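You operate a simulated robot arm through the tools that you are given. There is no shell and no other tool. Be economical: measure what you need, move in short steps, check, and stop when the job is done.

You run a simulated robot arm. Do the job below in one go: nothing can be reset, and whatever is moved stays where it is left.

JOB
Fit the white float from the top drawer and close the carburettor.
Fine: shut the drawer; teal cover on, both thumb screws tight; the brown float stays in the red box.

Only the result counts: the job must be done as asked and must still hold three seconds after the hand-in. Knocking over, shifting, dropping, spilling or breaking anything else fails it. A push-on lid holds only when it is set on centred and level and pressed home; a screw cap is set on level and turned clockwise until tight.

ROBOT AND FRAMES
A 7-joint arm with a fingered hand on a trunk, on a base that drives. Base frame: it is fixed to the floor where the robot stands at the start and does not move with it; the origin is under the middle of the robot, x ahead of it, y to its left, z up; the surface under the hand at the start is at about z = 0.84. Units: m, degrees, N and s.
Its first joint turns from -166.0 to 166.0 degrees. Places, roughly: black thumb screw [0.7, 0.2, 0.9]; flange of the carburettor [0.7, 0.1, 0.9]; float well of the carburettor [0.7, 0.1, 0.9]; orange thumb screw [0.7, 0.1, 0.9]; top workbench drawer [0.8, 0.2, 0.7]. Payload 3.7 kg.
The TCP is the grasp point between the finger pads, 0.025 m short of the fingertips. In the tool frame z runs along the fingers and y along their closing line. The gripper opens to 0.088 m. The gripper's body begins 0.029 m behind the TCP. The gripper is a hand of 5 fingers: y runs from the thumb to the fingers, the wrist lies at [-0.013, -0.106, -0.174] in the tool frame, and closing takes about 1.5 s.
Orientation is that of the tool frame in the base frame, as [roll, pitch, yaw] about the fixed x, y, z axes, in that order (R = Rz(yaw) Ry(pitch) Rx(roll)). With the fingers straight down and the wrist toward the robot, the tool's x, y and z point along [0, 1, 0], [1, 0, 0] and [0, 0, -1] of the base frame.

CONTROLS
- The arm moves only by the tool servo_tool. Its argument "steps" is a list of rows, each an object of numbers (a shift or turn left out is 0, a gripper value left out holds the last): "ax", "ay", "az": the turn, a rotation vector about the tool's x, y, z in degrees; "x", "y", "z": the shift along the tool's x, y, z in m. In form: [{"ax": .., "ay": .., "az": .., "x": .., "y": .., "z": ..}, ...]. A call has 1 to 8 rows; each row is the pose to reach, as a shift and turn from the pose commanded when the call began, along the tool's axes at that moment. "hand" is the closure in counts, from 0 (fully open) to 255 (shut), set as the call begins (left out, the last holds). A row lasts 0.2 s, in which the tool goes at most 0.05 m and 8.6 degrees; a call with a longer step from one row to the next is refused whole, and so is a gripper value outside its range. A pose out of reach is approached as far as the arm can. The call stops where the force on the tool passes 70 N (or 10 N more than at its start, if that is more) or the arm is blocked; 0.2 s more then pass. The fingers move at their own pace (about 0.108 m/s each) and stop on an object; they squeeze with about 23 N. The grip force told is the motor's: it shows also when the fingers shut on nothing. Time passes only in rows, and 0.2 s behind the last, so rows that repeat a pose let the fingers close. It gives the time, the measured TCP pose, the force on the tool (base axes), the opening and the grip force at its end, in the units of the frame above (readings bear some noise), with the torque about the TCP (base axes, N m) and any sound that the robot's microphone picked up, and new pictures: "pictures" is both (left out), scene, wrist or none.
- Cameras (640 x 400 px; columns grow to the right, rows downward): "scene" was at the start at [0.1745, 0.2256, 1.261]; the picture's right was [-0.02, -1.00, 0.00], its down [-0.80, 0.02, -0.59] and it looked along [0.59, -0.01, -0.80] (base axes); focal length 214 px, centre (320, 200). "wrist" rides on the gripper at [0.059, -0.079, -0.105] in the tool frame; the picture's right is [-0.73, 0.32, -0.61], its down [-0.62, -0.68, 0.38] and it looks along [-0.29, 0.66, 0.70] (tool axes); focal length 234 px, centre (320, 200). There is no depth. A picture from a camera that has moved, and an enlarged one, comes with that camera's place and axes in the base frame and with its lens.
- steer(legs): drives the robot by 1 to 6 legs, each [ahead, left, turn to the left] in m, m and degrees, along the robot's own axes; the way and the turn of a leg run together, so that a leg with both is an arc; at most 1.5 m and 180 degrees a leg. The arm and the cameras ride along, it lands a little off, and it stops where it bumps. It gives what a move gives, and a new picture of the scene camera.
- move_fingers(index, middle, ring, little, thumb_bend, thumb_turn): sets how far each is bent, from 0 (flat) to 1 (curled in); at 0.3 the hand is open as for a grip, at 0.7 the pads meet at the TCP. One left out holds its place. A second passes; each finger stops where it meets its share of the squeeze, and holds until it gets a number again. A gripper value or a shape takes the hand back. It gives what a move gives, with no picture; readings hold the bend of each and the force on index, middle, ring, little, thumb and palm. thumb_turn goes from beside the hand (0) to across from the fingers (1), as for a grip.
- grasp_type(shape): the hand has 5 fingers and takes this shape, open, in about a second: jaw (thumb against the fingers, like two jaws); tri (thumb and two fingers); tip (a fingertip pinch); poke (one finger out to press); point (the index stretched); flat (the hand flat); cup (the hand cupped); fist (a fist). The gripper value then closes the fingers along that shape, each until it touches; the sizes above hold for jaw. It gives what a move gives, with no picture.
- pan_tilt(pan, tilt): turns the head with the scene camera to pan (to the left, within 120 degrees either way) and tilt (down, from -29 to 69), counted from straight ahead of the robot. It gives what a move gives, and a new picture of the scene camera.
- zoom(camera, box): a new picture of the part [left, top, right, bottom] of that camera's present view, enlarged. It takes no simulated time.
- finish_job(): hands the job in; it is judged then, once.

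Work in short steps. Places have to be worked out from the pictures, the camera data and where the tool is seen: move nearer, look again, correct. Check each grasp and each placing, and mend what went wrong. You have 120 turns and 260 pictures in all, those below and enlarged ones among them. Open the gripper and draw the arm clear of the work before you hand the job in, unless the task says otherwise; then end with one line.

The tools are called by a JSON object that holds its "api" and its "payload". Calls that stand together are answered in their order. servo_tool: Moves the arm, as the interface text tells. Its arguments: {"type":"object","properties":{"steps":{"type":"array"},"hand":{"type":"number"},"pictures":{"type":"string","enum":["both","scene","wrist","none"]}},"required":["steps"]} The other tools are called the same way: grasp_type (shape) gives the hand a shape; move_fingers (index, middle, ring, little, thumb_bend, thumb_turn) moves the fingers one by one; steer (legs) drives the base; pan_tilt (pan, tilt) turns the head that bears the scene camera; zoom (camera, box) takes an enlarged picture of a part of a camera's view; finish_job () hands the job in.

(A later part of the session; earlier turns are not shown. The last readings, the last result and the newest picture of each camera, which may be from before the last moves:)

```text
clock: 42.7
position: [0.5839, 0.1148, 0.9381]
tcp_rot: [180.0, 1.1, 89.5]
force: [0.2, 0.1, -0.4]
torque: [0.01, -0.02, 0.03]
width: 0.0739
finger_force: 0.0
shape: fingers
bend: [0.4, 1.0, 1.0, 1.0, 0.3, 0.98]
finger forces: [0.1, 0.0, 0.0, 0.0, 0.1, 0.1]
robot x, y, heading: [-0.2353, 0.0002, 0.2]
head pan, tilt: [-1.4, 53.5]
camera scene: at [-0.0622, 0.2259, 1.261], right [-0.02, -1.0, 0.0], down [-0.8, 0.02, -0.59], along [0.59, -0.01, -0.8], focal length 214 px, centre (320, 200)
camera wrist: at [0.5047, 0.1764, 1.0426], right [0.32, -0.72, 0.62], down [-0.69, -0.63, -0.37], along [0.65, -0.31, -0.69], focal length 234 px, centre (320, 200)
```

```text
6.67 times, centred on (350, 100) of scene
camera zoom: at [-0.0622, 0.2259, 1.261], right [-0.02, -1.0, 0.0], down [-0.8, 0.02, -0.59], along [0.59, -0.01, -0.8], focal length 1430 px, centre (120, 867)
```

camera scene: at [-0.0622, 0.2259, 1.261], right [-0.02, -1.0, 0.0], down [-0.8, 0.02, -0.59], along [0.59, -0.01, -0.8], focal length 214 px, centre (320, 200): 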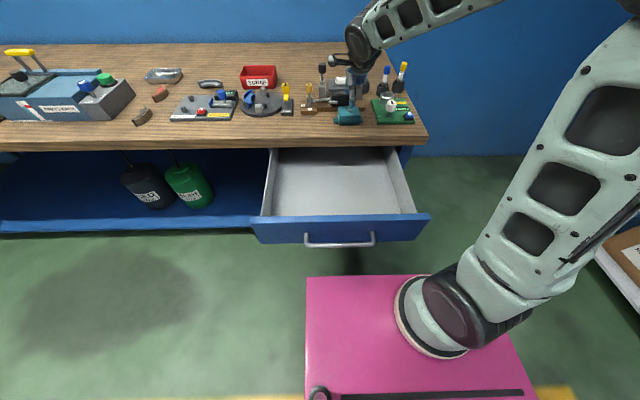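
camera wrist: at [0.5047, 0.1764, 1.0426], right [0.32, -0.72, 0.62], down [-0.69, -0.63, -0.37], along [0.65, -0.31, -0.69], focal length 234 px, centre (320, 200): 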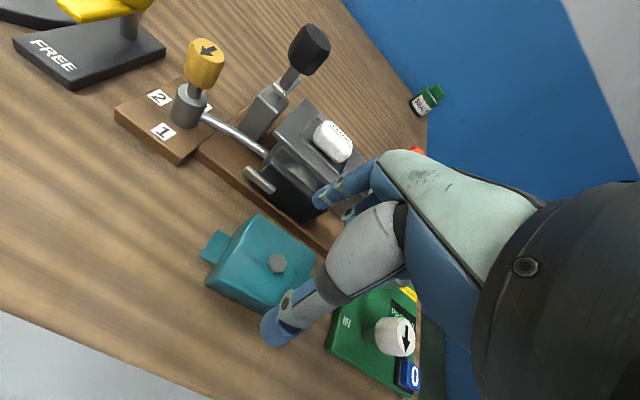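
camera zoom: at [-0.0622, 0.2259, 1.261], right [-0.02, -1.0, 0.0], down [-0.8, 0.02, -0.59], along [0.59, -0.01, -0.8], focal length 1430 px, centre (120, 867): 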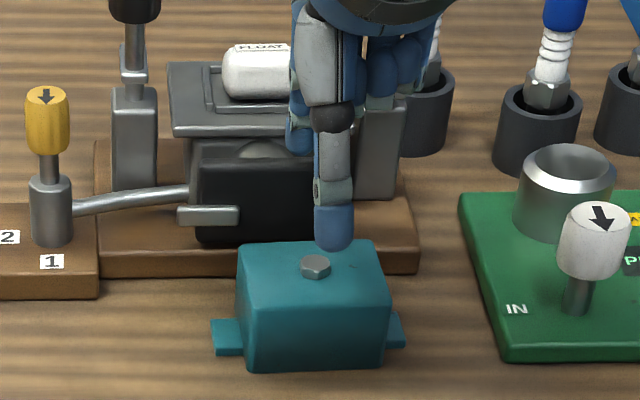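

Index needs ~6 mm more clearance from the plate; shift −x 6 mm, −y 2 mm, and descend in two stages.

{"api": "servo_tool", "payload": {"steps": [{"x": -0.002, "y": -0.006}, {"x": -0.002, "y": -0.006, "z": 0.015}, {"x": -0.002, "y": -0.006, "z": 0.03}, {"x": -0.002, "y": -0.006, "z": 0.03}], "pictures": "none"}}

{"api": "zoom", "payload": {"camera": "wrist", "box": [200, 120, 420, 340]}}

{"api": "zoom", "payload": {"camera": "scene", "box": [310, 70, 390, 130]}}

```text
clock: 43.7
position: [0.5749, 0.1119, 0.9092]
tcp_rot: [-180.0, 1.2, 89.5]
force: [0.5, 1.7, 0.9]
torque: [-0.03, 0.03, -0.01]
width: 0.074
finger_force: 0.1
shape: fingers
bend: [0.4, 1.0, 1.0, 1.0, 0.3, 0.98]
finger forces: [0.1, 0.0, 0.0, 0.1, 0.1, 0.1]
robot x, y, heading: [-0.2393, 0.0006, -0.1]
head pan, tilt: [-1.4, 53.5]
```

```text
1.82 times, centred on (310, 230) of wrist
camera zoom: at [0.4976, 0.1738, 1.0129], right [0.32, -0.72, 0.62], down [-0.69, -0.62, -0.37], along [0.65, -0.31, -0.69], focal length 426 px, centre (338, 146)
```

zoom: 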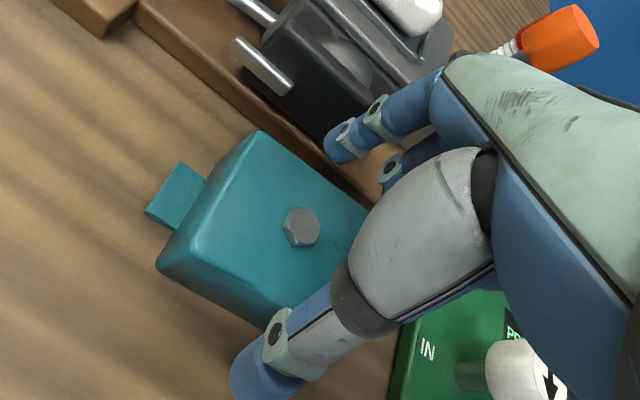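

```text
6.67 times, centred on (350, 100) of scene
camera zoom: at [-0.0622, 0.2259, 1.261], right [-0.02, -1.0, 0.0], down [-0.8, 0.02, -0.59], along [0.59, -0.01, -0.8], focal length 1430 px, centre (120, 867)
```

zoom: 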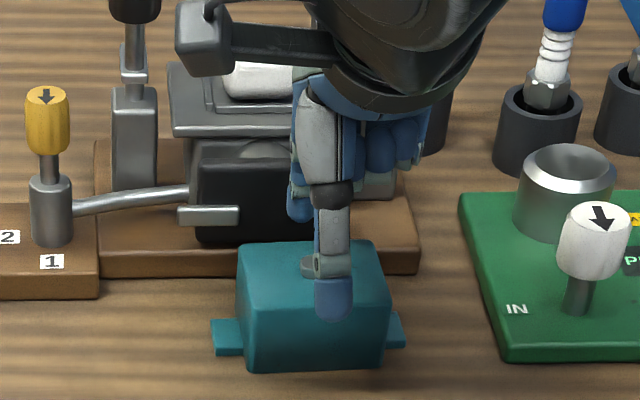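

Index tip is centred in the gap. Descend to TCP z≈0.881 and close.

{"api": "servo_tool", "payload": {"steps": [{"z": 0.01}, {"z": 0.02}, {"z": 0.028}, {"z": 0.028}], "pictures": "none"}}

{"api": "zoom", "payload": {"camera": "wrist", "box": [200, 120, 420, 340]}}

```text
clock: 44.7
position: [0.5758, 0.1124, 0.8792]
tcp_rot: [-180.0, 1.2, 89.5]
force: [0.4, 0.3, 1.1]
torque: [0.01, -0.03, 0.0]
width: 0.0748
finger_force: 0.8
shape: fingers
bend: [0.39, 1.0, 1.0, 1.0, 0.3, 0.98]
finger forces: [0.7, 0.0, 0.0, 0.0, 0.0, 0.1]
robot x, y, heading: [-0.2399, 0.0003, 0.1]
head pan, tilt: [-1.4, 53.5]
```

```text
1.82 times, centred on (310, 230) of wrist
camera zoom: at [0.4972, 0.1734, 0.9841], right [0.32, -0.72, 0.62], down [-0.69, -0.62, -0.37], along [0.65, -0.31, -0.69], focal length 426 px, centre (338, 146)
```

zoom: 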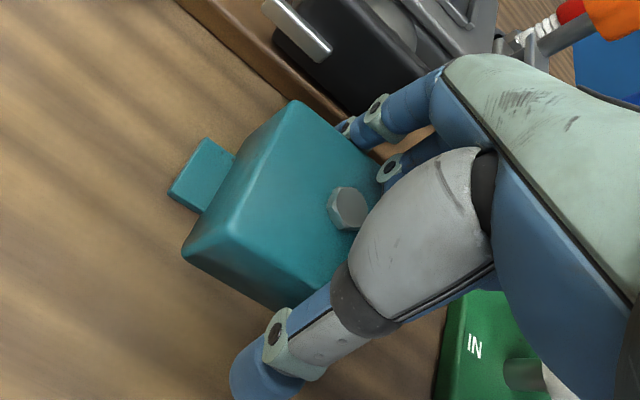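

Index lightly touches the cover's back face. Close both thumb and index.

{"api": "move_fingers", "payload": {"thumb_bend": 0.5}}

{"api": "move_fingers", "payload": {"index": 0.8, "thumb_bend": 0.8}}

{"api": "zoom", "payload": {"camera": "wrist", "box": [200, 120, 420, 340]}}

{"api": "zoom", "payload": {"camera": "scene", "box": [310, 70, 390, 130]}}

```text
clock: 45.7
position: [0.5759, 0.113, 0.8802]
tcp_rot: [179.9, 1.2, 89.5]
force: [-0.8, -0.5, 0.9]
torque: [0.02, 0.01, 0.0]
width: 0.0577
finger_force: 2.1
shape: fingers
bend: [0.39, 1.0, 1.0, 1.0, 0.47, 1.0]
finger forces: [1.6, 0.0, 0.0, 0.0, 2.1, 0.0]
robot x, y, heading: [-0.2365, 0.0, -0.2]
head pan, tilt: [-1.4, 53.5]
```

```text
clock: 46.7
position: [0.5754, 0.112, 0.8793]
tcp_rot: [-180.0, 1.2, 89.6]
force: [0.2, -0.2, -0.7]
torque: [0.01, 0.04, -0.02]
width: 0.0517
finger_force: 15.1
shape: fingers
bend: [0.25, 1.0, 1.0, 1.0, 0.63, 1.0]
finger forces: [15.0, 0.0, 0.0, 0.0, 14.5, 0.1]
robot x, y, heading: [-0.2397, 0.0038, -0.1]
head pan, tilt: [-1.4, 53.5]
```

```text
1.82 times, centred on (310, 230) of wrist
camera zoom: at [0.4972, 0.1734, 0.9842], right [0.32, -0.72, 0.62], down [-0.69, -0.63, -0.37], along [0.65, -0.31, -0.69], focal length 426 px, centre (338, 146)
```

zoom: 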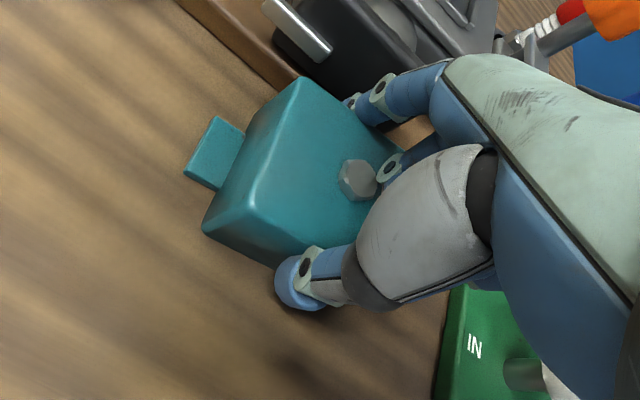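

```text
6.67 times, centred on (350, 100) of scene
camera zoom: at [-0.0621, 0.2259, 1.261], right [-0.02, -1.0, 0.0], down [-0.8, 0.02, -0.59], along [0.59, -0.01, -0.8], focal length 1430 px, centre (120, 867)
```

zoom: 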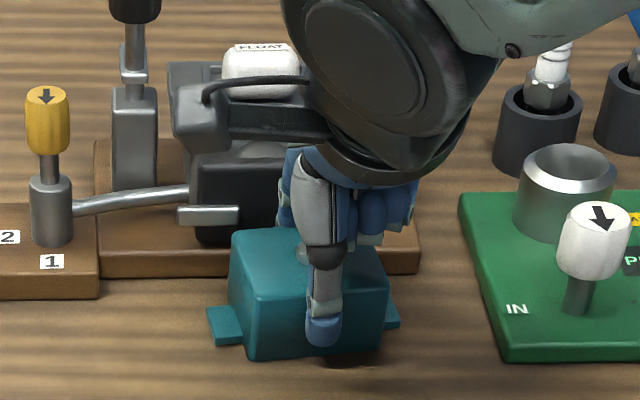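

The thumb pushed the cover ~1 cm toward the carburettor, but it's gripped at 15 N. Draw back 10 mm and lift gently, then check.

{"api": "servo_tool", "payload": {"steps": [{"y": -0.004, "z": -0.004}, {"y": -0.012, "z": -0.015}, {"y": -0.02, "z": -0.04}, {"y": -0.025, "z": -0.08}, {"y": -0.025, "z": -0.11}, {"y": -0.025, "z": -0.12}]}}

{"api": "zoom", "payload": {"camera": "wrist", "box": [200, 120, 420, 340]}}

{"api": "zoom", "payload": {"camera": "scene", "box": [310, 40, 390, 120]}}

```text
clock: 48.1
position: [0.5517, 0.114, 0.9991]
tcp_rot: [-180.0, 1.1, 89.4]
force: [0.1, -0.3, -1.5]
torque: [-0.04, 0.03, 0.0]
width: 0.0516
finger_force: 14.9
shape: fingers
bend: [0.25, 1.0, 1.0, 1.0, 0.63, 1.0]
finger forces: [14.8, 0.1, 0.0, 0.0, 14.4, 0.0]
robot x, y, heading: [-0.2357, -0.0008, -0.1]
head pan, tilt: [-1.4, 53.5]
camera scene: at [-0.0621, 0.2259, 1.261], right [-0.02, -1.0, 0.0], down [-0.8, 0.02, -0.59], along [0.59, -0.01, -0.8], focal length 214 px, centre (320, 200)
camera wrist: at [0.4725, 0.1755, 1.1031], right [0.32, -0.72, 0.62], down [-0.69, -0.63, -0.37], along [0.65, -0.31, -0.69], focal length 234 px, centre (320, 200)
```

scene: 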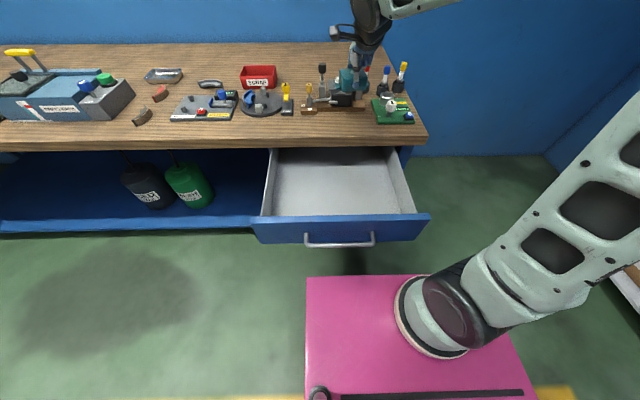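
wrist: 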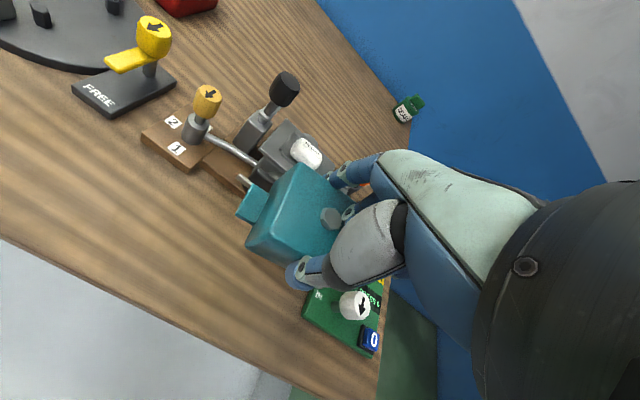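

```text
1.82 times, centred on (310, 230) of wrist
camera zoom: at [0.4725, 0.1755, 1.1031], right [0.32, -0.72, 0.62], down [-0.69, -0.63, -0.37], along [0.65, -0.31, -0.69], focal length 426 px, centre (338, 146)
```

zoom: 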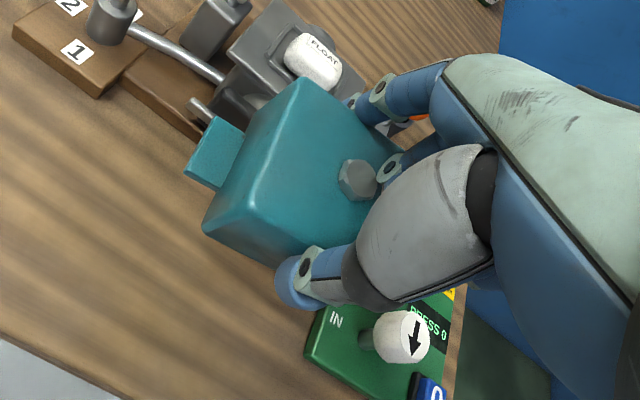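

```text
5.00 times, centred on (350, 80) of scene
camera zoom: at [-0.0621, 0.2259, 1.261], right [-0.02, -1.0, 0.0], down [-0.8, 0.02, -0.59], along [0.59, -0.01, -0.8], focal length 1072 px, centre (170, 800)
```

zoom: 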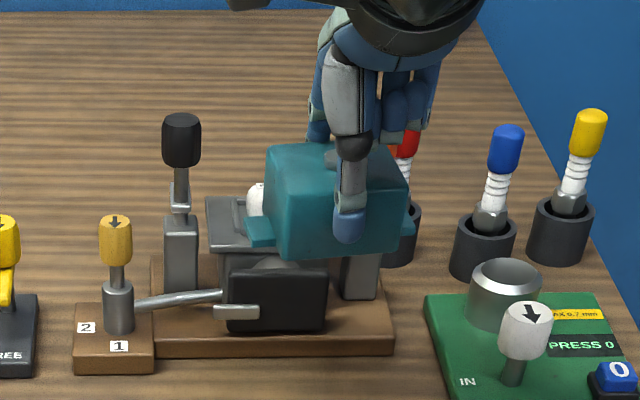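

Cover is held level. Zoom to determine its exact pose relative to the hand.

{"api": "zoom", "payload": {"camera": "scene", "box": [345, 60, 385, 95]}}

{"api": "zoom", "payload": {"camera": "wrist", "box": [230, 140, 350, 280]}}

```text
11.43 times, centred on (365, 78) of scene
camera zoom: at [-0.0621, 0.2259, 1.261], right [-0.02, -1.0, 0.0], down [-0.8, 0.02, -0.59], along [0.59, -0.01, -0.8], focal length 2451 px, centre (-194, 1600)
```

zoom: 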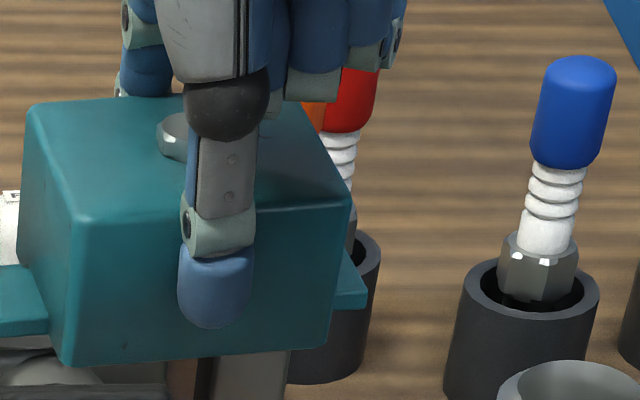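

```text
2.86 times, centred on (290, 210) of wrist
camera zoom: at [0.4725, 0.1755, 1.1031], right [0.32, -0.72, 0.62], down [-0.69, -0.63, -0.37], along [0.65, -0.31, -0.69], focal length 669 px, centre (406, 171)
```

zoom: 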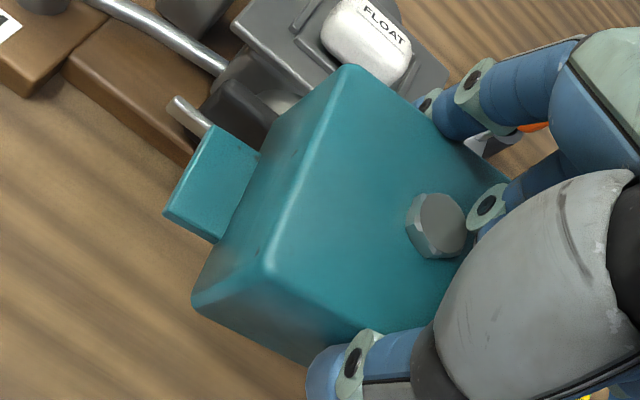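

Cover centre is at TCP+(0.0135, 0.0045), yawed ≈+5°. I'll raise to 1.03, correct yaw by −4°, move over the carburettor centre, then check.

{"api": "servo_tool", "payload": {"steps": [{"z": -0.03, "az": 2}, {"z": -0.03, "y": 0.04, "x": 0.006, "az": 4}, {"z": -0.03, "y": 0.08, "x": 0.013, "az": 4}, {"z": -0.03, "y": 0.1213, "x": 0.0185, "az": 4}, {"z": -0.03, "y": 0.1213, "x": 0.0185, "az": 4}]}}

{"api": "zoom", "payload": {"camera": "scene", "box": [310, 40, 390, 110]}}

{"api": "zoom", "payload": {"camera": "wrist", "box": [200, 120, 400, 320]}}

```text
clock: 49.3
position: [0.6721, 0.1293, 1.0298]
tcp_rot: [179.8, 1.1, 85.3]
force: [0.1, -0.2, -1.4]
torque: [0.0, -0.01, -0.02]
width: 0.0515
finger_force: 14.3
shape: fingers
bend: [0.25, 1.0, 1.0, 1.0, 0.63, 1.0]
finger forces: [14.8, 0.0, 0.0, 0.0, 14.3, 0.1]
robot x, y, heading: [-0.2398, 0.0002, -0.1]
head pan, tilt: [-1.4, 53.5]
camera scene: at [-0.0622, 0.2259, 1.261], right [-0.02, -1.0, 0.0], down [-0.8, 0.02, -0.59], along [0.59, -0.01, -0.8], focal length 214 px, centre (320, 200)
camera wrist: at [0.5987, 0.196, 1.1342], right [0.26, -0.74, 0.62], down [-0.73, -0.58, -0.37], along [0.63, -0.36, -0.69], focal length 234 px, centre (320, 200)
```

scene: 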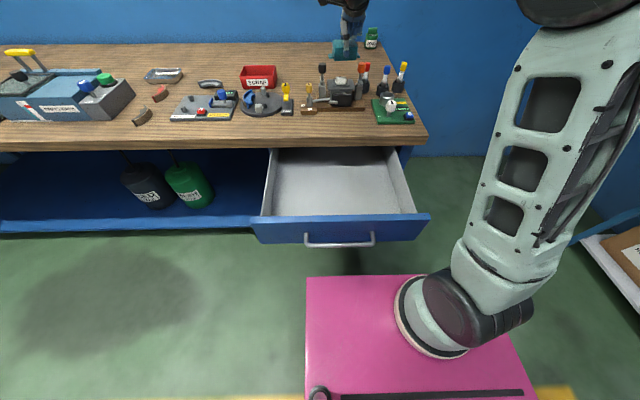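
wrist: 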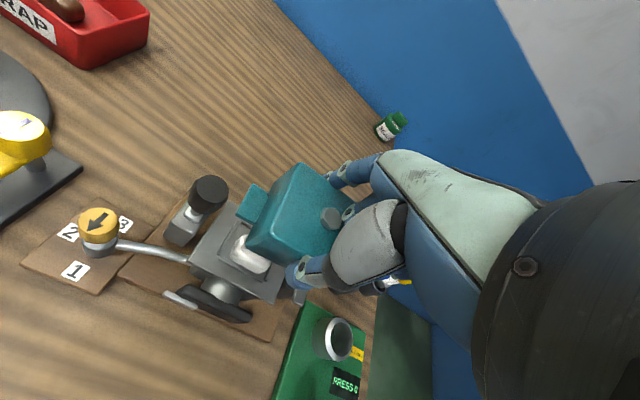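

```text
5.71 times, centred on (350, 75) of scene
camera zoom: at [-0.0622, 0.2259, 1.261], right [-0.02, -1.0, 0.0], down [-0.8, 0.02, -0.59], along [0.59, -0.01, -0.8], focal length 1226 px, centre (149, 914)
```

zoom: 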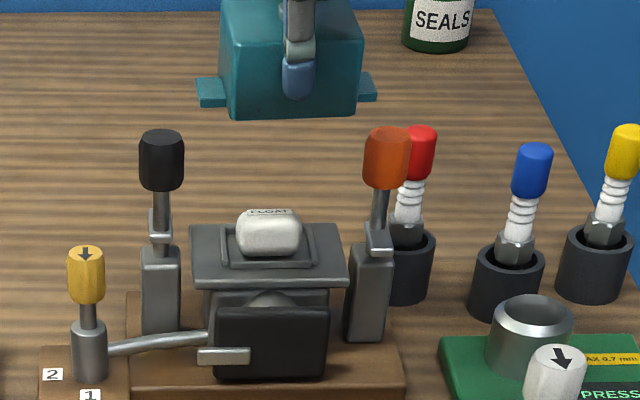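

```text
2.00 times, centred on (300, 220) of wrist
camera zoom: at [0.5987, 0.196, 1.1342], right [0.26, -0.74, 0.62], down [-0.73, -0.58, -0.37], along [0.63, -0.36, -0.69], focal length 468 px, centre (360, 160)
```

zoom: 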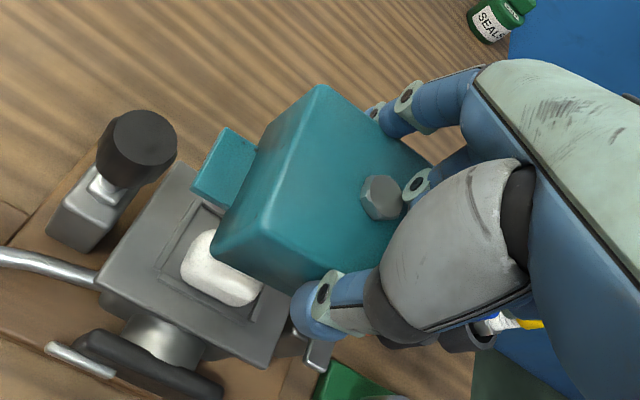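

Cover is about 4–5 mm low in y and looks slightly rolled; zoom in for exact angles.

{"api": "zoom", "payload": {"camera": "scene", "box": [330, 36, 365, 66]}}

```text
13.33 times, centred on (348, 51) of scene
camera zoom: at [-0.0622, 0.2259, 1.261], right [-0.02, -1.0, 0.0], down [-0.8, 0.02, -0.59], along [0.59, -0.01, -0.8], focal length 2860 px, centre (-47, 2187)
```

zoom: 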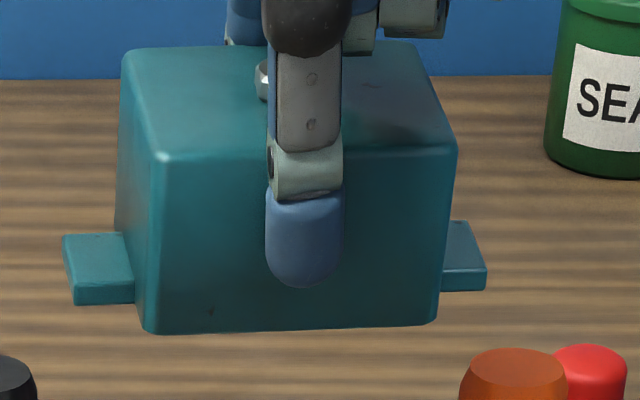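

Roll ≈1°, yaw still ≈+1–2° off. Correct (az +1.2, +4.5 mm y) and lower to just above the float for a same-height comparison.

{"api": "servo_tool", "payload": {"steps": [{"x": 0.0045, "az": 1.2}, {"x": 0.0045, "az": 1.2, "z": 0.015}, {"x": 0.0045, "az": 1.2, "z": 0.03}, {"x": 0.0045, "az": 1.2, "z": 0.045}, {"x": 0.0045, "az": 1.2, "z": 0.045}], "pictures": "none"}}

{"api": "zoom", "payload": {"camera": "scene", "box": [318, 50, 378, 95]}}

{"api": "zoom", "payload": {"camera": "wrist", "box": [200, 120, 400, 320]}}

```text
clock: 50.5
position: [0.674, 0.1349, 0.9872]
tcp_rot: [179.9, 1.1, 84.3]
force: [0.4, -4.1, 6.0]
torque: [0.11, -0.06, -0.08]
width: 0.0519
finger_force: 16.0
shape: fingers
bend: [0.24, 1.0, 1.0, 1.0, 0.64, 1.0]
finger forces: [16.8, 0.0, 0.1, 0.0, 14.7, 0.0]
robot x, y, heading: [-0.236, -0.0025, 0.2]
head pan, tilt: [-1.4, 53.5]
```

```text
8.89 times, centred on (348, 72) of scene
camera zoom: at [-0.0624, 0.2258, 1.2611], right [-0.02, -1.0, 0.0], down [-0.8, 0.02, -0.59], along [0.59, -0.01, -0.8], focal length 1906 px, centre (71, 1333)
```

zoom: 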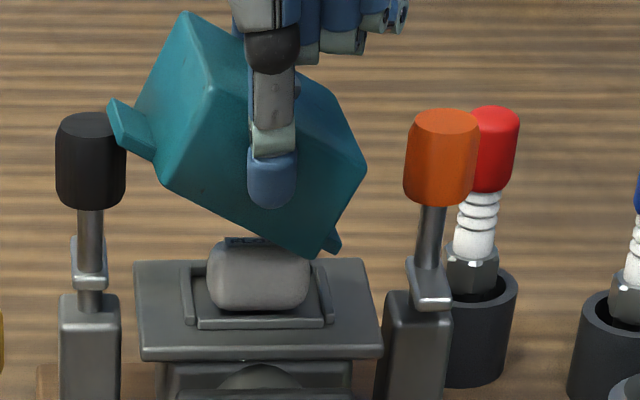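

```text
2.00 times, centred on (300, 220) of wrist
camera zoom: at [0.6004, 0.2035, 1.09], right [0.25, -0.74, 0.62], down [-0.74, -0.56, -0.37], along [0.63, -0.37, -0.69], focal length 468 px, centre (360, 160)
```

zoom: 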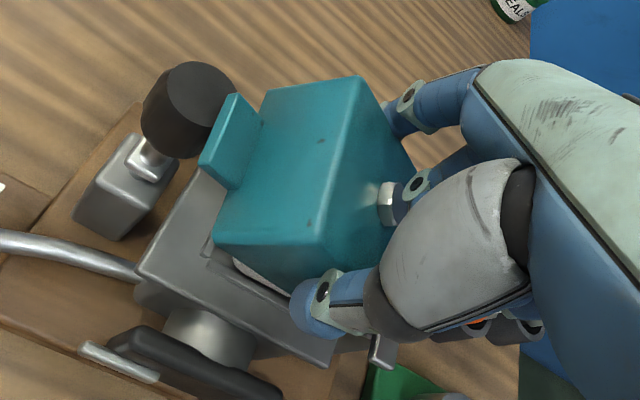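

The +y ear caught the black screw head and the cover pivoted in the pinch. The gap between heads is only ~1–2 mm wider than the ears. I'll lift off, go back to the bench in front, and re-seat the cover level.

{"api": "servo_tool", "payload": {"steps": [{"z": -0.015}, {"z": -0.035}, {"z": -0.055}, {"z": -0.065, "y": -0.035}, {"z": -0.065, "y": -0.075}, {"z": -0.065, "y": -0.115, "x": -0.01}, {"z": -0.065, "y": -0.135, "x": -0.015}]}}

{"api": "zoom", "payload": {"camera": "scene", "box": [310, 40, 400, 120]}}

```text
clock: 52.1
position: [0.5334, 0.1345, 1.0487]
tcp_rot: [180.0, 1.3, 84.3]
force: [0.2, 0.9, -1.0]
torque: [0.0, 0.04, 0.0]
width: 0.0513
finger_force: 14.1
shape: fingers
bend: [0.24, 1.0, 1.0, 1.0, 0.64, 1.0]
finger forces: [14.5, 0.0, 0.0, 0.1, 14.2, 0.1]
robot x, y, heading: [-0.2354, 0.0024, -0.1]
head pan, tilt: [-1.4, 53.5]
camera scene: at [-0.062, 0.226, 1.261], right [-0.02, -1.0, 0.0], down [-0.8, 0.02, -0.59], along [0.59, -0.01, -0.8], focal length 214 px, centre (320, 200)
camera wrist: at [0.4617, 0.2022, 1.1531], right [0.25, -0.74, 0.62], down [-0.74, -0.56, -0.37], along [0.62, -0.37, -0.69], focal length 234 px, centre (320, 200)
```

scene: 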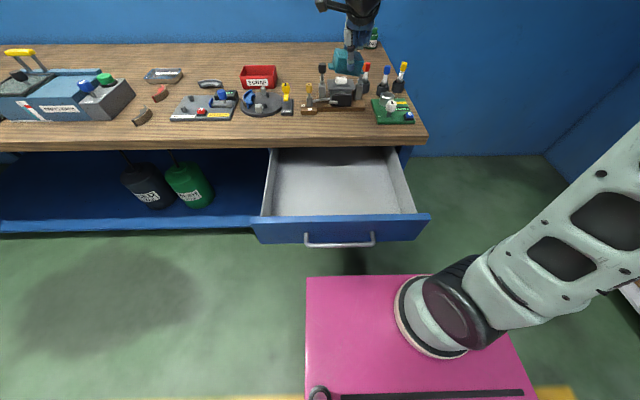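
wrist: 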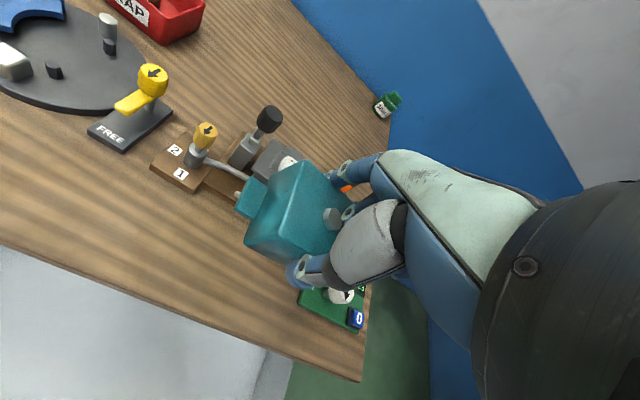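

```text
5.00 times, centred on (355, 80) of scene
camera zoom: at [-0.062, 0.226, 1.261], right [-0.02, -1.0, 0.0], down [-0.8, 0.02, -0.59], along [0.59, -0.01, -0.8], focal length 1072 px, centre (145, 800)
```

zoom: 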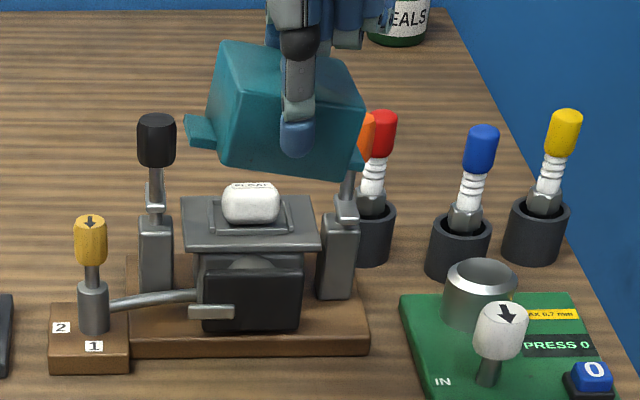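

The cover mostly swung back. Plan: re-seat on the bench, regrip with two fingers + thumb for roll stiffness, then slide in from the front below the screw heads (ears 4 mm thick, window z≈0.930–0.937 for the cover's underside). Lower to the bench now.

{"api": "servo_tool", "payload": {"steps": [{"z": 0.04}, {"z": 0.08}, {"z": 0.115}, {"z": 0.14}, {"z": 0.155}, {"z": 0.163}, {"z": 0.168}, {"z": 0.168}]}}

{"api": "zoom", "payload": {"camera": "scene", "box": [310, 70, 390, 130]}}

```text
clock: 53.9
position: [0.5359, 0.133, 0.8798]
tcp_rot: [179.9, 1.1, 84.3]
force: [0.9, 1.2, 0.7]
torque: [-0.03, 0.05, 0.03]
width: 0.0515
finger_force: 14.3
shape: fingers
bend: [0.24, 1.0, 1.0, 1.0, 0.64, 1.0]
finger forces: [14.8, 0.1, 0.0, 0.0, 14.2, 0.0]
robot x, y, heading: [-0.2408, 0.0035, -0.0]
head pan, tilt: [-1.4, 53.5]
camera scene: at [-0.0622, 0.226, 1.261], right [-0.02, -1.0, 0.0], down [-0.8, 0.02, -0.59], along [0.59, -0.01, -0.8], focal length 214 px, centre (320, 200)
camera wrist: at [0.4632, 0.202, 0.9839], right [0.25, -0.74, 0.62], down [-0.74, -0.56, -0.37], along [0.62, -0.37, -0.69], focal length 234 px, centre (320, 200)
```

scene: 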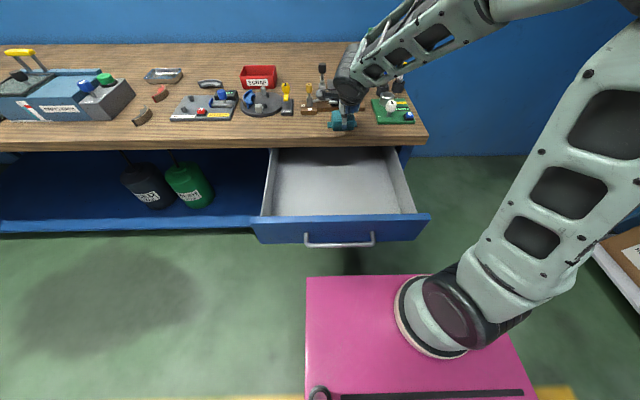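
wrist: 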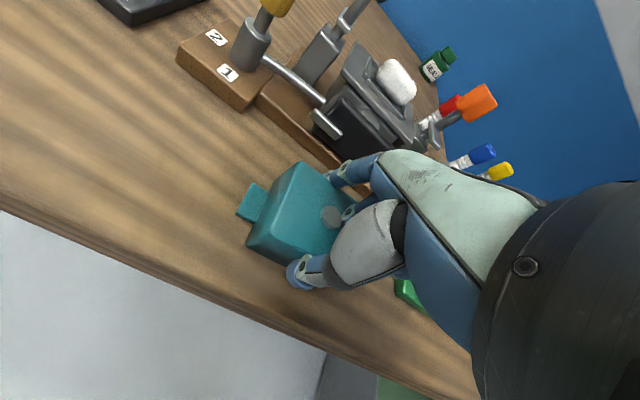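

```text
6.67 times, centred on (350, 100) of scene
camera zoom: at [-0.0622, 0.226, 1.261], right [-0.02, -1.0, 0.0], down [-0.8, 0.02, -0.59], along [0.59, -0.01, -0.8], focal length 1430 px, centre (120, 867)
```

zoom: 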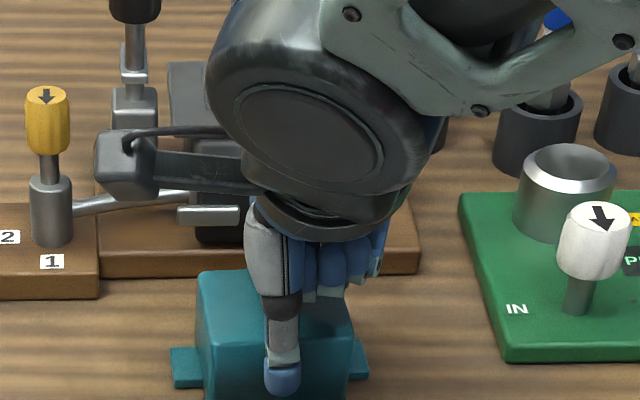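

Cover is flat on the bench. Release, raise, and switch to the three-finger shape.

{"api": "move_fingers", "payload": {"index": 0.25, "thumb_bend": 0.3}}

{"api": "servo_tool", "payload": {"steps": [{"z": -0.02}, {"z": -0.05}, {"z": -0.08}], "pictures": "none"}}

{"api": "grasp_type", "payload": {"shape": "tri"}}

{"api": "zoom", "payload": {"camera": "scene", "box": [300, 60, 400, 135]}}

{"api": "zoom", "payload": {"camera": "wrist", "box": [200, 120, 420, 340]}}

```text
clock: 54.9
position: [0.5359, 0.1337, 0.8795]
tcp_rot: [179.8, 1.3, 84.4]
force: [0.2, 0.6, -0.4]
torque: [-0.02, -0.02, 0.02]
width: 0.0911
finger_force: 0.1
shape: fingers
bend: [0.25, 1.0, 1.0, 1.0, 0.3, 0.98]
finger forces: [0.0, 0.0, 0.0, 0.0, 0.0, 0.1]
robot x, y, heading: [-0.235, 0.0028, -0.0]
head pan, tilt: [-1.4, 53.5]
```

```text
clock: 55.7
position: [0.5371, 0.1334, 0.9616]
tcp_rot: [-179.9, 1.2, 84.1]
force: [0.7, 0.5, -0.8]
torque: [-0.04, 0.0, 0.0]
width: 0.0906
finger_force: 0.1
shape: fingers
bend: [0.25, 1.0, 1.0, 1.0, 0.3, 0.98]
finger forces: [0.0, 0.0, 0.0, 0.1, 0.1, 0.0]
robot x, y, heading: [-0.2391, -0.0008, 0.2]
head pan, tilt: [-1.4, 53.5]
```

```text
clock: 56.6
position: [0.5361, 0.134, 0.9615]
tcp_rot: [179.9, 1.2, 84.4]
force: [0.2, 1.1, -0.3]
torque: [0.02, -0.01, 0.0]
width: 0.0877
finger_force: 0.0
shape: tri
bend: [0.3, 0.3, 0.99, 0.99, 0.3, 0.98]
finger forces: [0.0, 0.0, 0.1, 0.1, 0.1, 0.1]
robot x, y, heading: [-0.2402, 0.0006, 0.2]
head pan, tilt: [-1.4, 53.5]
```

```text
5.33 times, centred on (350, 98) of scene
camera zoom: at [-0.0622, 0.2259, 1.261], right [-0.02, -1.0, 0.0], down [-0.8, 0.02, -0.59], along [0.59, -0.01, -0.8], focal length 1144 px, centre (160, 747)
```

zoom: 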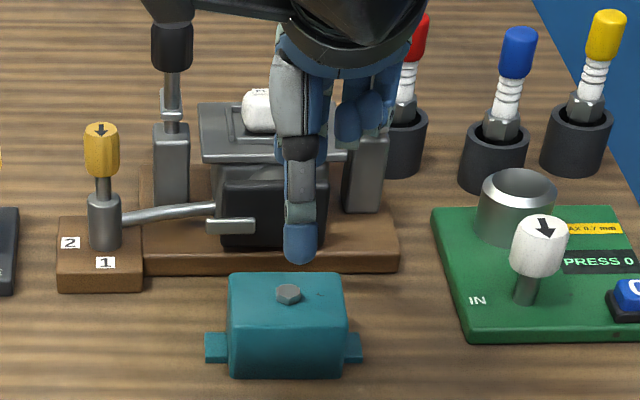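

```text
1.82 times, centred on (310, 230) of wrist
camera zoom: at [0.4644, 0.2021, 1.0646], right [0.25, -0.74, 0.62], down [-0.74, -0.56, -0.37], along [0.62, -0.37, -0.69], focal length 426 px, centre (338, 146)
```

zoom: 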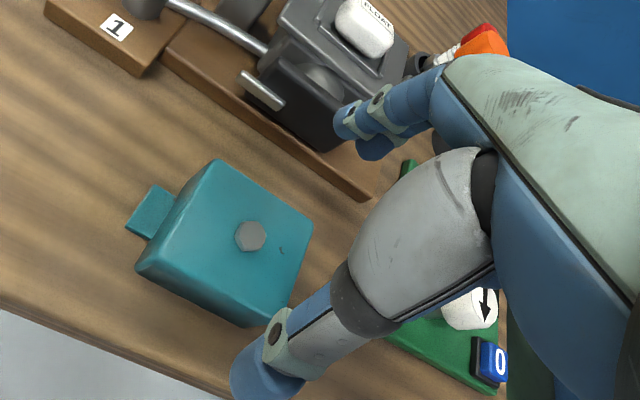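

Cover centre ≈(0.5525, 0.134). Align the three-finger grasp (shift +15 mm x, +6 mm y), descend to z≈0.873 and close.

{"api": "servo_tool", "payload": {"steps": [{"x": 0.0075, "y": 0.0148, "z": 0.02}, {"x": 0.0075, "y": 0.0148, "z": 0.045}, {"x": 0.0075, "y": 0.0148, "z": 0.07}, {"x": 0.0075, "y": 0.0148, "z": 0.088}, {"x": 0.0075, "y": 0.0148, "z": 0.088}], "pictures": "none"}}

{"api": "zoom", "payload": {"camera": "wrist", "box": [200, 120, 420, 340]}}

```text
clock: 57.8
position: [0.5506, 0.1378, 0.87]
tcp_rot: [179.8, 1.2, 84.4]
force: [-0.4, -0.3, -0.8]
torque: [-0.02, -0.01, -0.01]
width: 0.0879
finger_force: 0.0
shape: tri
bend: [0.3, 0.3, 0.99, 0.99, 0.3, 0.98]
finger forces: [0.0, 0.1, 0.0, 0.0, 0.0, 0.0]
robot x, y, heading: [-0.2376, 0.0003, 0.2]
head pan, tilt: [-1.4, 53.5]
```

```text
1.82 times, centred on (310, 230) of wrist
camera zoom: at [0.479, 0.2058, 0.9751], right [0.25, -0.74, 0.62], down [-0.74, -0.56, -0.37], along [0.62, -0.37, -0.69], focal length 426 px, centre (338, 146)
```

zoom: 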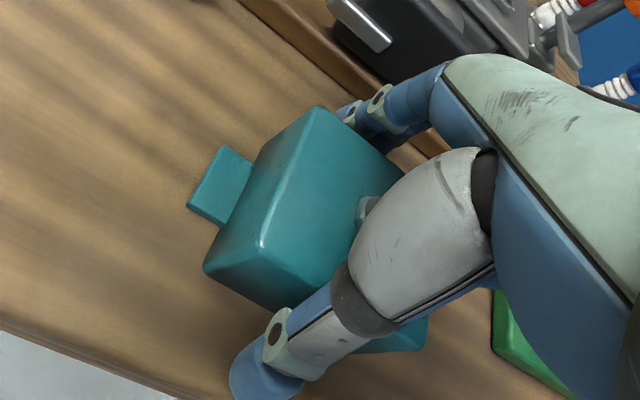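

{"api": "move_fingers", "payload": {"index": 0.42, "middle": 0.42, "thumb_bend": 0.42}}

{"api": "move_fingers", "payload": {"index": 0.8, "middle": 0.8, "thumb_bend": 0.8}}

{"api": "zoom", "payload": {"camera": "wrist", "box": [200, 120, 420, 340]}}

```text
clock: 58.8
position: [0.5518, 0.1372, 0.8708]
tcp_rot: [179.9, 1.2, 84.4]
force: [-1.0, 0.5, 0.3]
torque: [0.01, 0.0, -0.04]
width: 0.0624
finger_force: 1.1
shape: fingers
bend: [0.41, 0.42, 0.99, 0.99, 0.4, 0.98]
finger forces: [1.1, 0.1, 0.1, 0.1, 1.4, 0.1]
robot x, y, heading: [-0.235, 0.0043, 0.0]
head pan, tilt: [-1.4, 53.5]
```

```text
clock: 59.8
position: [0.5517, 0.138, 0.8718]
tcp_rot: [180.0, 1.2, 84.3]
force: [-0.8, -0.4, 0.1]
torque: [-0.03, 0.0, 0.0]
width: 0.0504
finger_force: 21.3
shape: fingers
bend: [0.36, 0.48, 0.99, 0.99, 0.58, 0.95]
finger forces: [11.2, 9.9, 0.0, 0.0, 21.6, 0.1]
robot x, y, heading: [-0.2349, -0.0015, 0.2]
head pan, tilt: [-1.4, 53.5]
```

```text
1.82 times, centred on (310, 230) of wrist
camera zoom: at [0.479, 0.2058, 0.9752], right [0.25, -0.74, 0.62], down [-0.74, -0.56, -0.37], along [0.62, -0.37, -0.69], focal length 426 px, centre (338, 146)
```

zoom: 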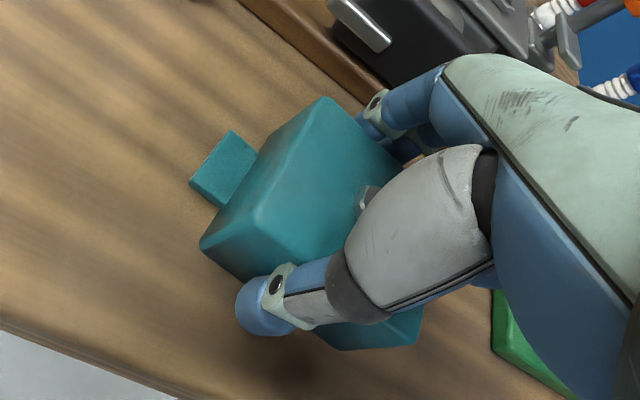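

Balanced grip (11/10/22 N). Lift 0.1 m straight and measure the pose.

{"api": "servo_tool", "payload": {"steps": [{"z": -0.02}, {"z": -0.045}, {"z": -0.07}, {"z": -0.095}, {"z": -0.1}], "pictures": "none"}}

{"api": "zoom", "payload": {"camera": "scene", "box": [330, 60, 370, 95]}}

{"api": "zoom", "payload": {"camera": "wrist", "box": [200, 120, 420, 340]}}

```text
clock: 61.0
position: [0.5501, 0.1406, 0.9726]
tcp_rot: [179.9, 1.2, 84.3]
force: [0.5, 0.9, -0.7]
torque: [0.01, 0.02, 0.02]
width: 0.0499
finger_force: 21.1
shape: fingers
bend: [0.36, 0.48, 0.99, 0.99, 0.59, 0.95]
finger forces: [11.3, 10.0, 0.0, 0.0, 21.3, 0.0]
robot x, y, heading: [-0.2394, -0.0022, 0.0]
head pan, tilt: [-1.4, 53.5]
```

```text
11.43 times, centred on (350, 78) of scene
camera zoom: at [-0.0621, 0.2259, 1.261], right [-0.02, -1.0, 0.0], down [-0.8, 0.02, -0.59], along [0.59, -0.01, -0.8], focal length 2451 px, centre (-23, 1600)
```

zoom: 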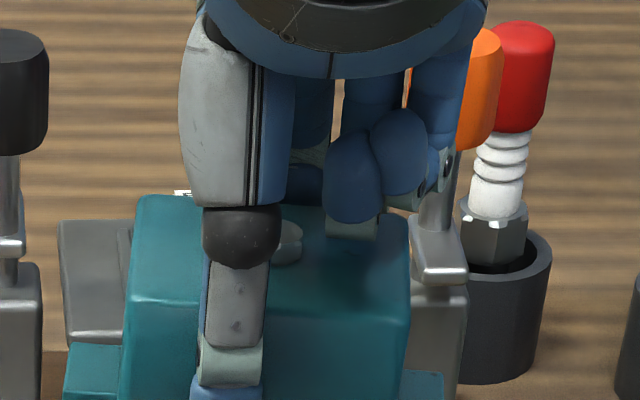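

```text
1.82 times, centred on (310, 230) of wrist
camera zoom: at [0.4782, 0.2084, 1.0768], right [0.25, -0.74, 0.62], down [-0.74, -0.56, -0.37], along [0.62, -0.37, -0.69], focal length 426 px, centre (338, 146)
```

zoom: 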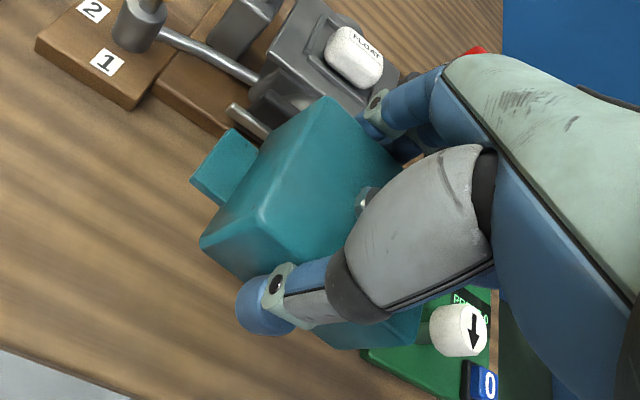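

{"api": "zoom", "payload": {"camera": "scene", "box": [330, 70, 372, 104]}}

```text
11.76 times, centred on (351, 87) of scene
camera zoom: at [-0.0621, 0.2259, 1.261], right [-0.02, -1.0, 0.0], down [-0.8, 0.02, -0.59], along [0.59, -0.01, -0.8], focal length 2523 px, centre (-45, 1529)
```

zoom: 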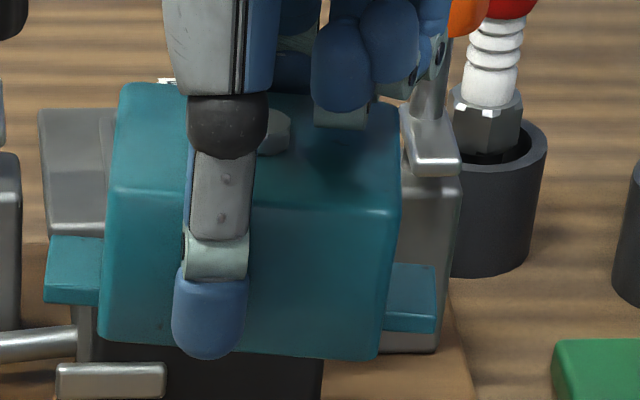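

Cover yaw is now ≈−8°, roll <1°, centre ≈TCP+(0.002,0). Rotate +9° about vertical, lower to underside z≈0.934, and move forward to x≈0.62.

{"api": "servo_tool", "payload": {"steps": [{"az": -4.5}, {"az": -9}, {"az": -9, "x": 0.0034, "y": 0.035, "z": 0.004}, {"az": -9, "x": 0.0034, "y": 0.065, "z": 0.007}, {"az": -9, "x": 0.0034, "y": 0.065, "z": 0.007}], "pictures": "none"}}

{"api": "zoom", "payload": {"camera": "scene", "box": [320, 52, 376, 96]}}

{"api": "zoom", "payload": {"camera": "wrist", "box": [200, 120, 420, 340]}}

```text
clock: 62.2
position: [0.6184, 0.1354, 0.9646]
tcp_rot: [-179.9, 1.2, 93.4]
force: [0.3, 0.0, -1.1]
torque: [-0.01, -0.03, 0.0]
width: 0.05
finger_force: 21.3
shape: fingers
bend: [0.36, 0.48, 0.99, 0.99, 0.59, 0.95]
finger forces: [11.2, 10.0, 0.0, 0.0, 21.3, 0.0]
robot x, y, heading: [-0.238, -0.0006, 0.2]
head pan, tilt: [-1.4, 53.5]
```

```text
9.09 times, centred on (348, 74) of scene
camera zoom: at [-0.0622, 0.2259, 1.261], right [-0.02, -1.0, 0.0], down [-0.8, 0.02, -0.59], along [0.59, -0.01, -0.8], focal length 1950 px, centre (66, 1346)
```

zoom: 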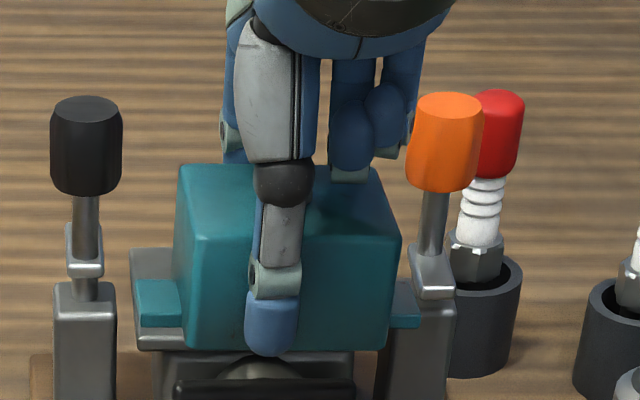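

```text
1.82 times, centred on (310, 230) of wrist
camera zoom: at [0.5358, 0.1922, 1.0697], right [0.36, -0.69, 0.62], down [-0.64, -0.67, -0.37], along [0.67, -0.27, -0.69], focal length 426 px, centre (338, 146)
```

zoom: 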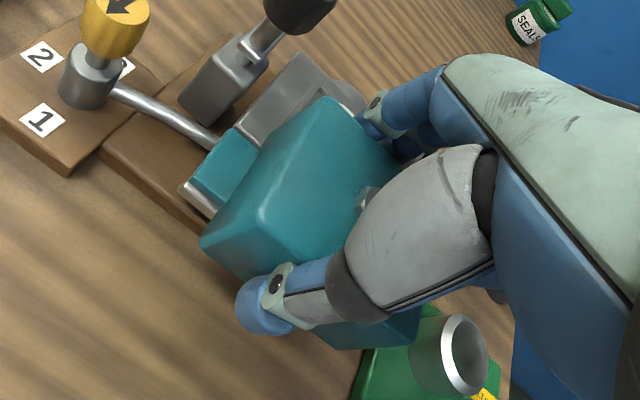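

Level and aligned. Slide forward 60 mm at this height (ears beneath the heads), then check.

{"api": "servo_tool", "payload": {"steps": [{"x": -0.0005, "y": 0.015}, {"x": -0.001, "y": 0.03}, {"x": -0.0015, "y": 0.045}, {"x": -0.002, "y": 0.06}, {"x": -0.002, "y": 0.06}], "pictures": "none"}}

{"api": "zoom", "payload": {"camera": "scene", "box": [320, 52, 376, 96]}}

{"api": "zoom", "payload": {"camera": "wrist", "box": [200, 120, 420, 340]}}

```text
clock: 63.4
position: [0.678, 0.1373, 0.9638]
tcp_rot: [-180.0, 1.2, 93.4]
force: [-0.6, -0.4, -1.2]
torque: [-0.02, 0.02, -0.01]
width: 0.0502
finger_force: 21.6
shape: fingers
bend: [0.36, 0.48, 0.99, 0.99, 0.59, 0.95]
finger forces: [11.3, 10.1, 0.0, 0.0, 21.4, 0.0]
robot x, y, heading: [-0.2404, 0.0003, 0.2]
head pan, tilt: [-1.4, 53.5]
```

```text
9.09 times, centred on (348, 74) of scene
camera zoom: at [-0.0621, 0.2259, 1.261], right [-0.02, -1.0, 0.0], down [-0.8, 0.02, -0.59], along [0.59, -0.01, -0.8], focal length 1950 px, centre (66, 1346)
```

zoom: 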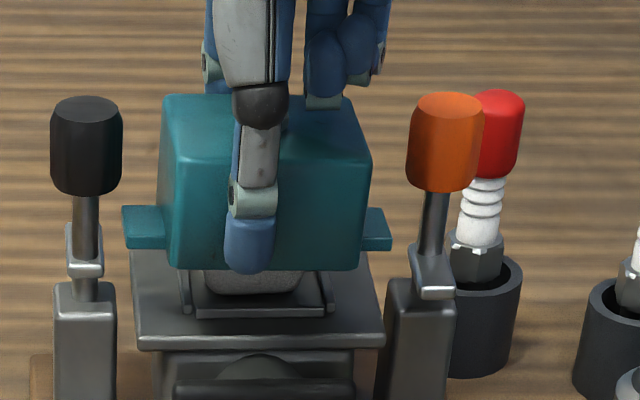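

```text
1.82 times, centred on (310, 230) of wrist
camera zoom: at [0.5954, 0.1943, 1.0683], right [0.36, -0.69, 0.62], down [-0.65, -0.67, -0.37], along [0.67, -0.27, -0.69], focal length 426 px, centre (338, 146)
```

zoom: 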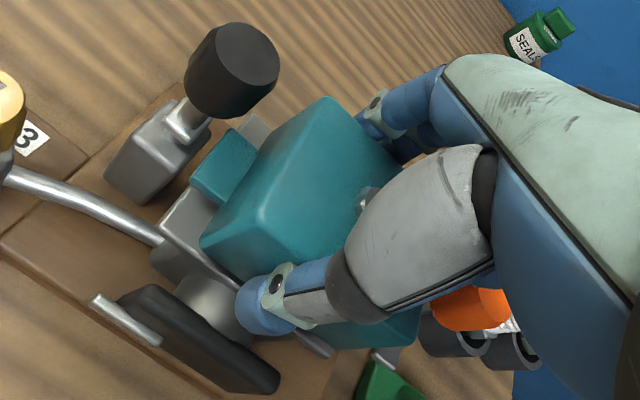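

No contact; ears clear stems and brackets by ~6 mm each side. Lower 15 mm so that the underside is just above the rails and compare again.

{"api": "servo_tool", "payload": {"steps": [{"z": 0.005, "x": -0.001}, {"z": 0.01, "x": -0.001}, {"z": 0.015, "x": -0.001}, {"z": 0.015, "x": -0.001}], "pictures": "none"}}

{"api": "zoom", "payload": {"camera": "scene", "box": [325, 60, 373, 96]}}

{"api": "zoom", "payload": {"camera": "wrist", "box": [200, 120, 420, 340]}}

```text
clock: 64.4
position: [0.6767, 0.1367, 0.9576]
tcp_rot: [179.2, 1.0, 93.2]
force: [-4.9, 3.1, 65.5]
torque: [-1.16, -1.8, 0.06]
width: 0.0498
finger_force: 46.7
shape: fingers
bend: [0.35, 0.46, 0.99, 0.99, 0.59, 0.94]
finger forces: [9.9, 10.9, 48.2, 0.1, 24.7, 0.1]
robot x, y, heading: [-0.2413, 0.0021, 0.0]
head pan, tilt: [-1.4, 53.5]
```

```text
11.11 times, centred on (349, 78) of scene
camera zoom: at [-0.0648, 0.2257, 1.2615], right [-0.02, -1.0, 0.0], down [-0.8, 0.02, -0.6], along [0.6, -0.01, -0.8], focal length 2383 px, centre (-2, 1556)
```

zoom: 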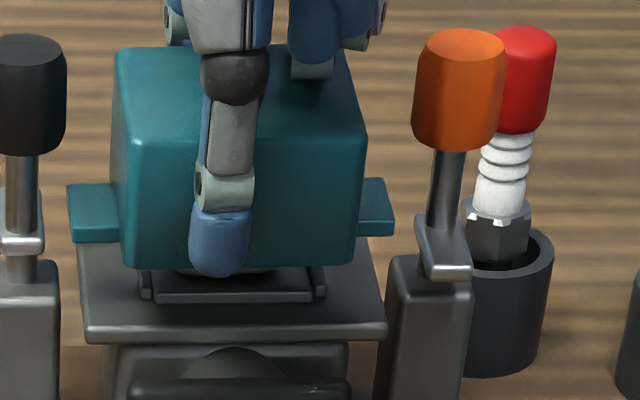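

```text
1.82 times, centred on (310, 230) of wrist
camera zoom: at [0.5931, 0.1931, 1.0605], right [0.36, -0.7, 0.62], down [-0.64, -0.67, -0.38], along [0.68, -0.26, -0.68], focal length 426 px, centre (338, 146)
```

zoom: 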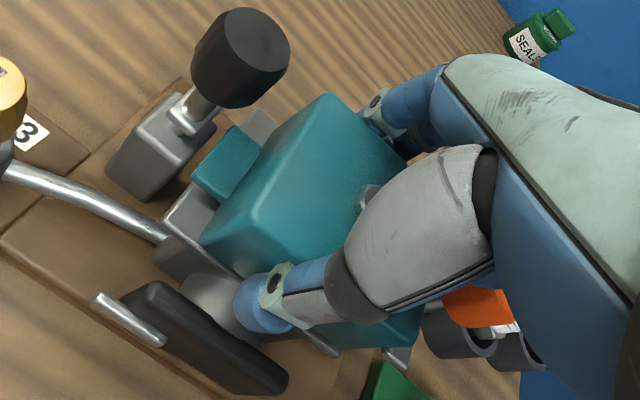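

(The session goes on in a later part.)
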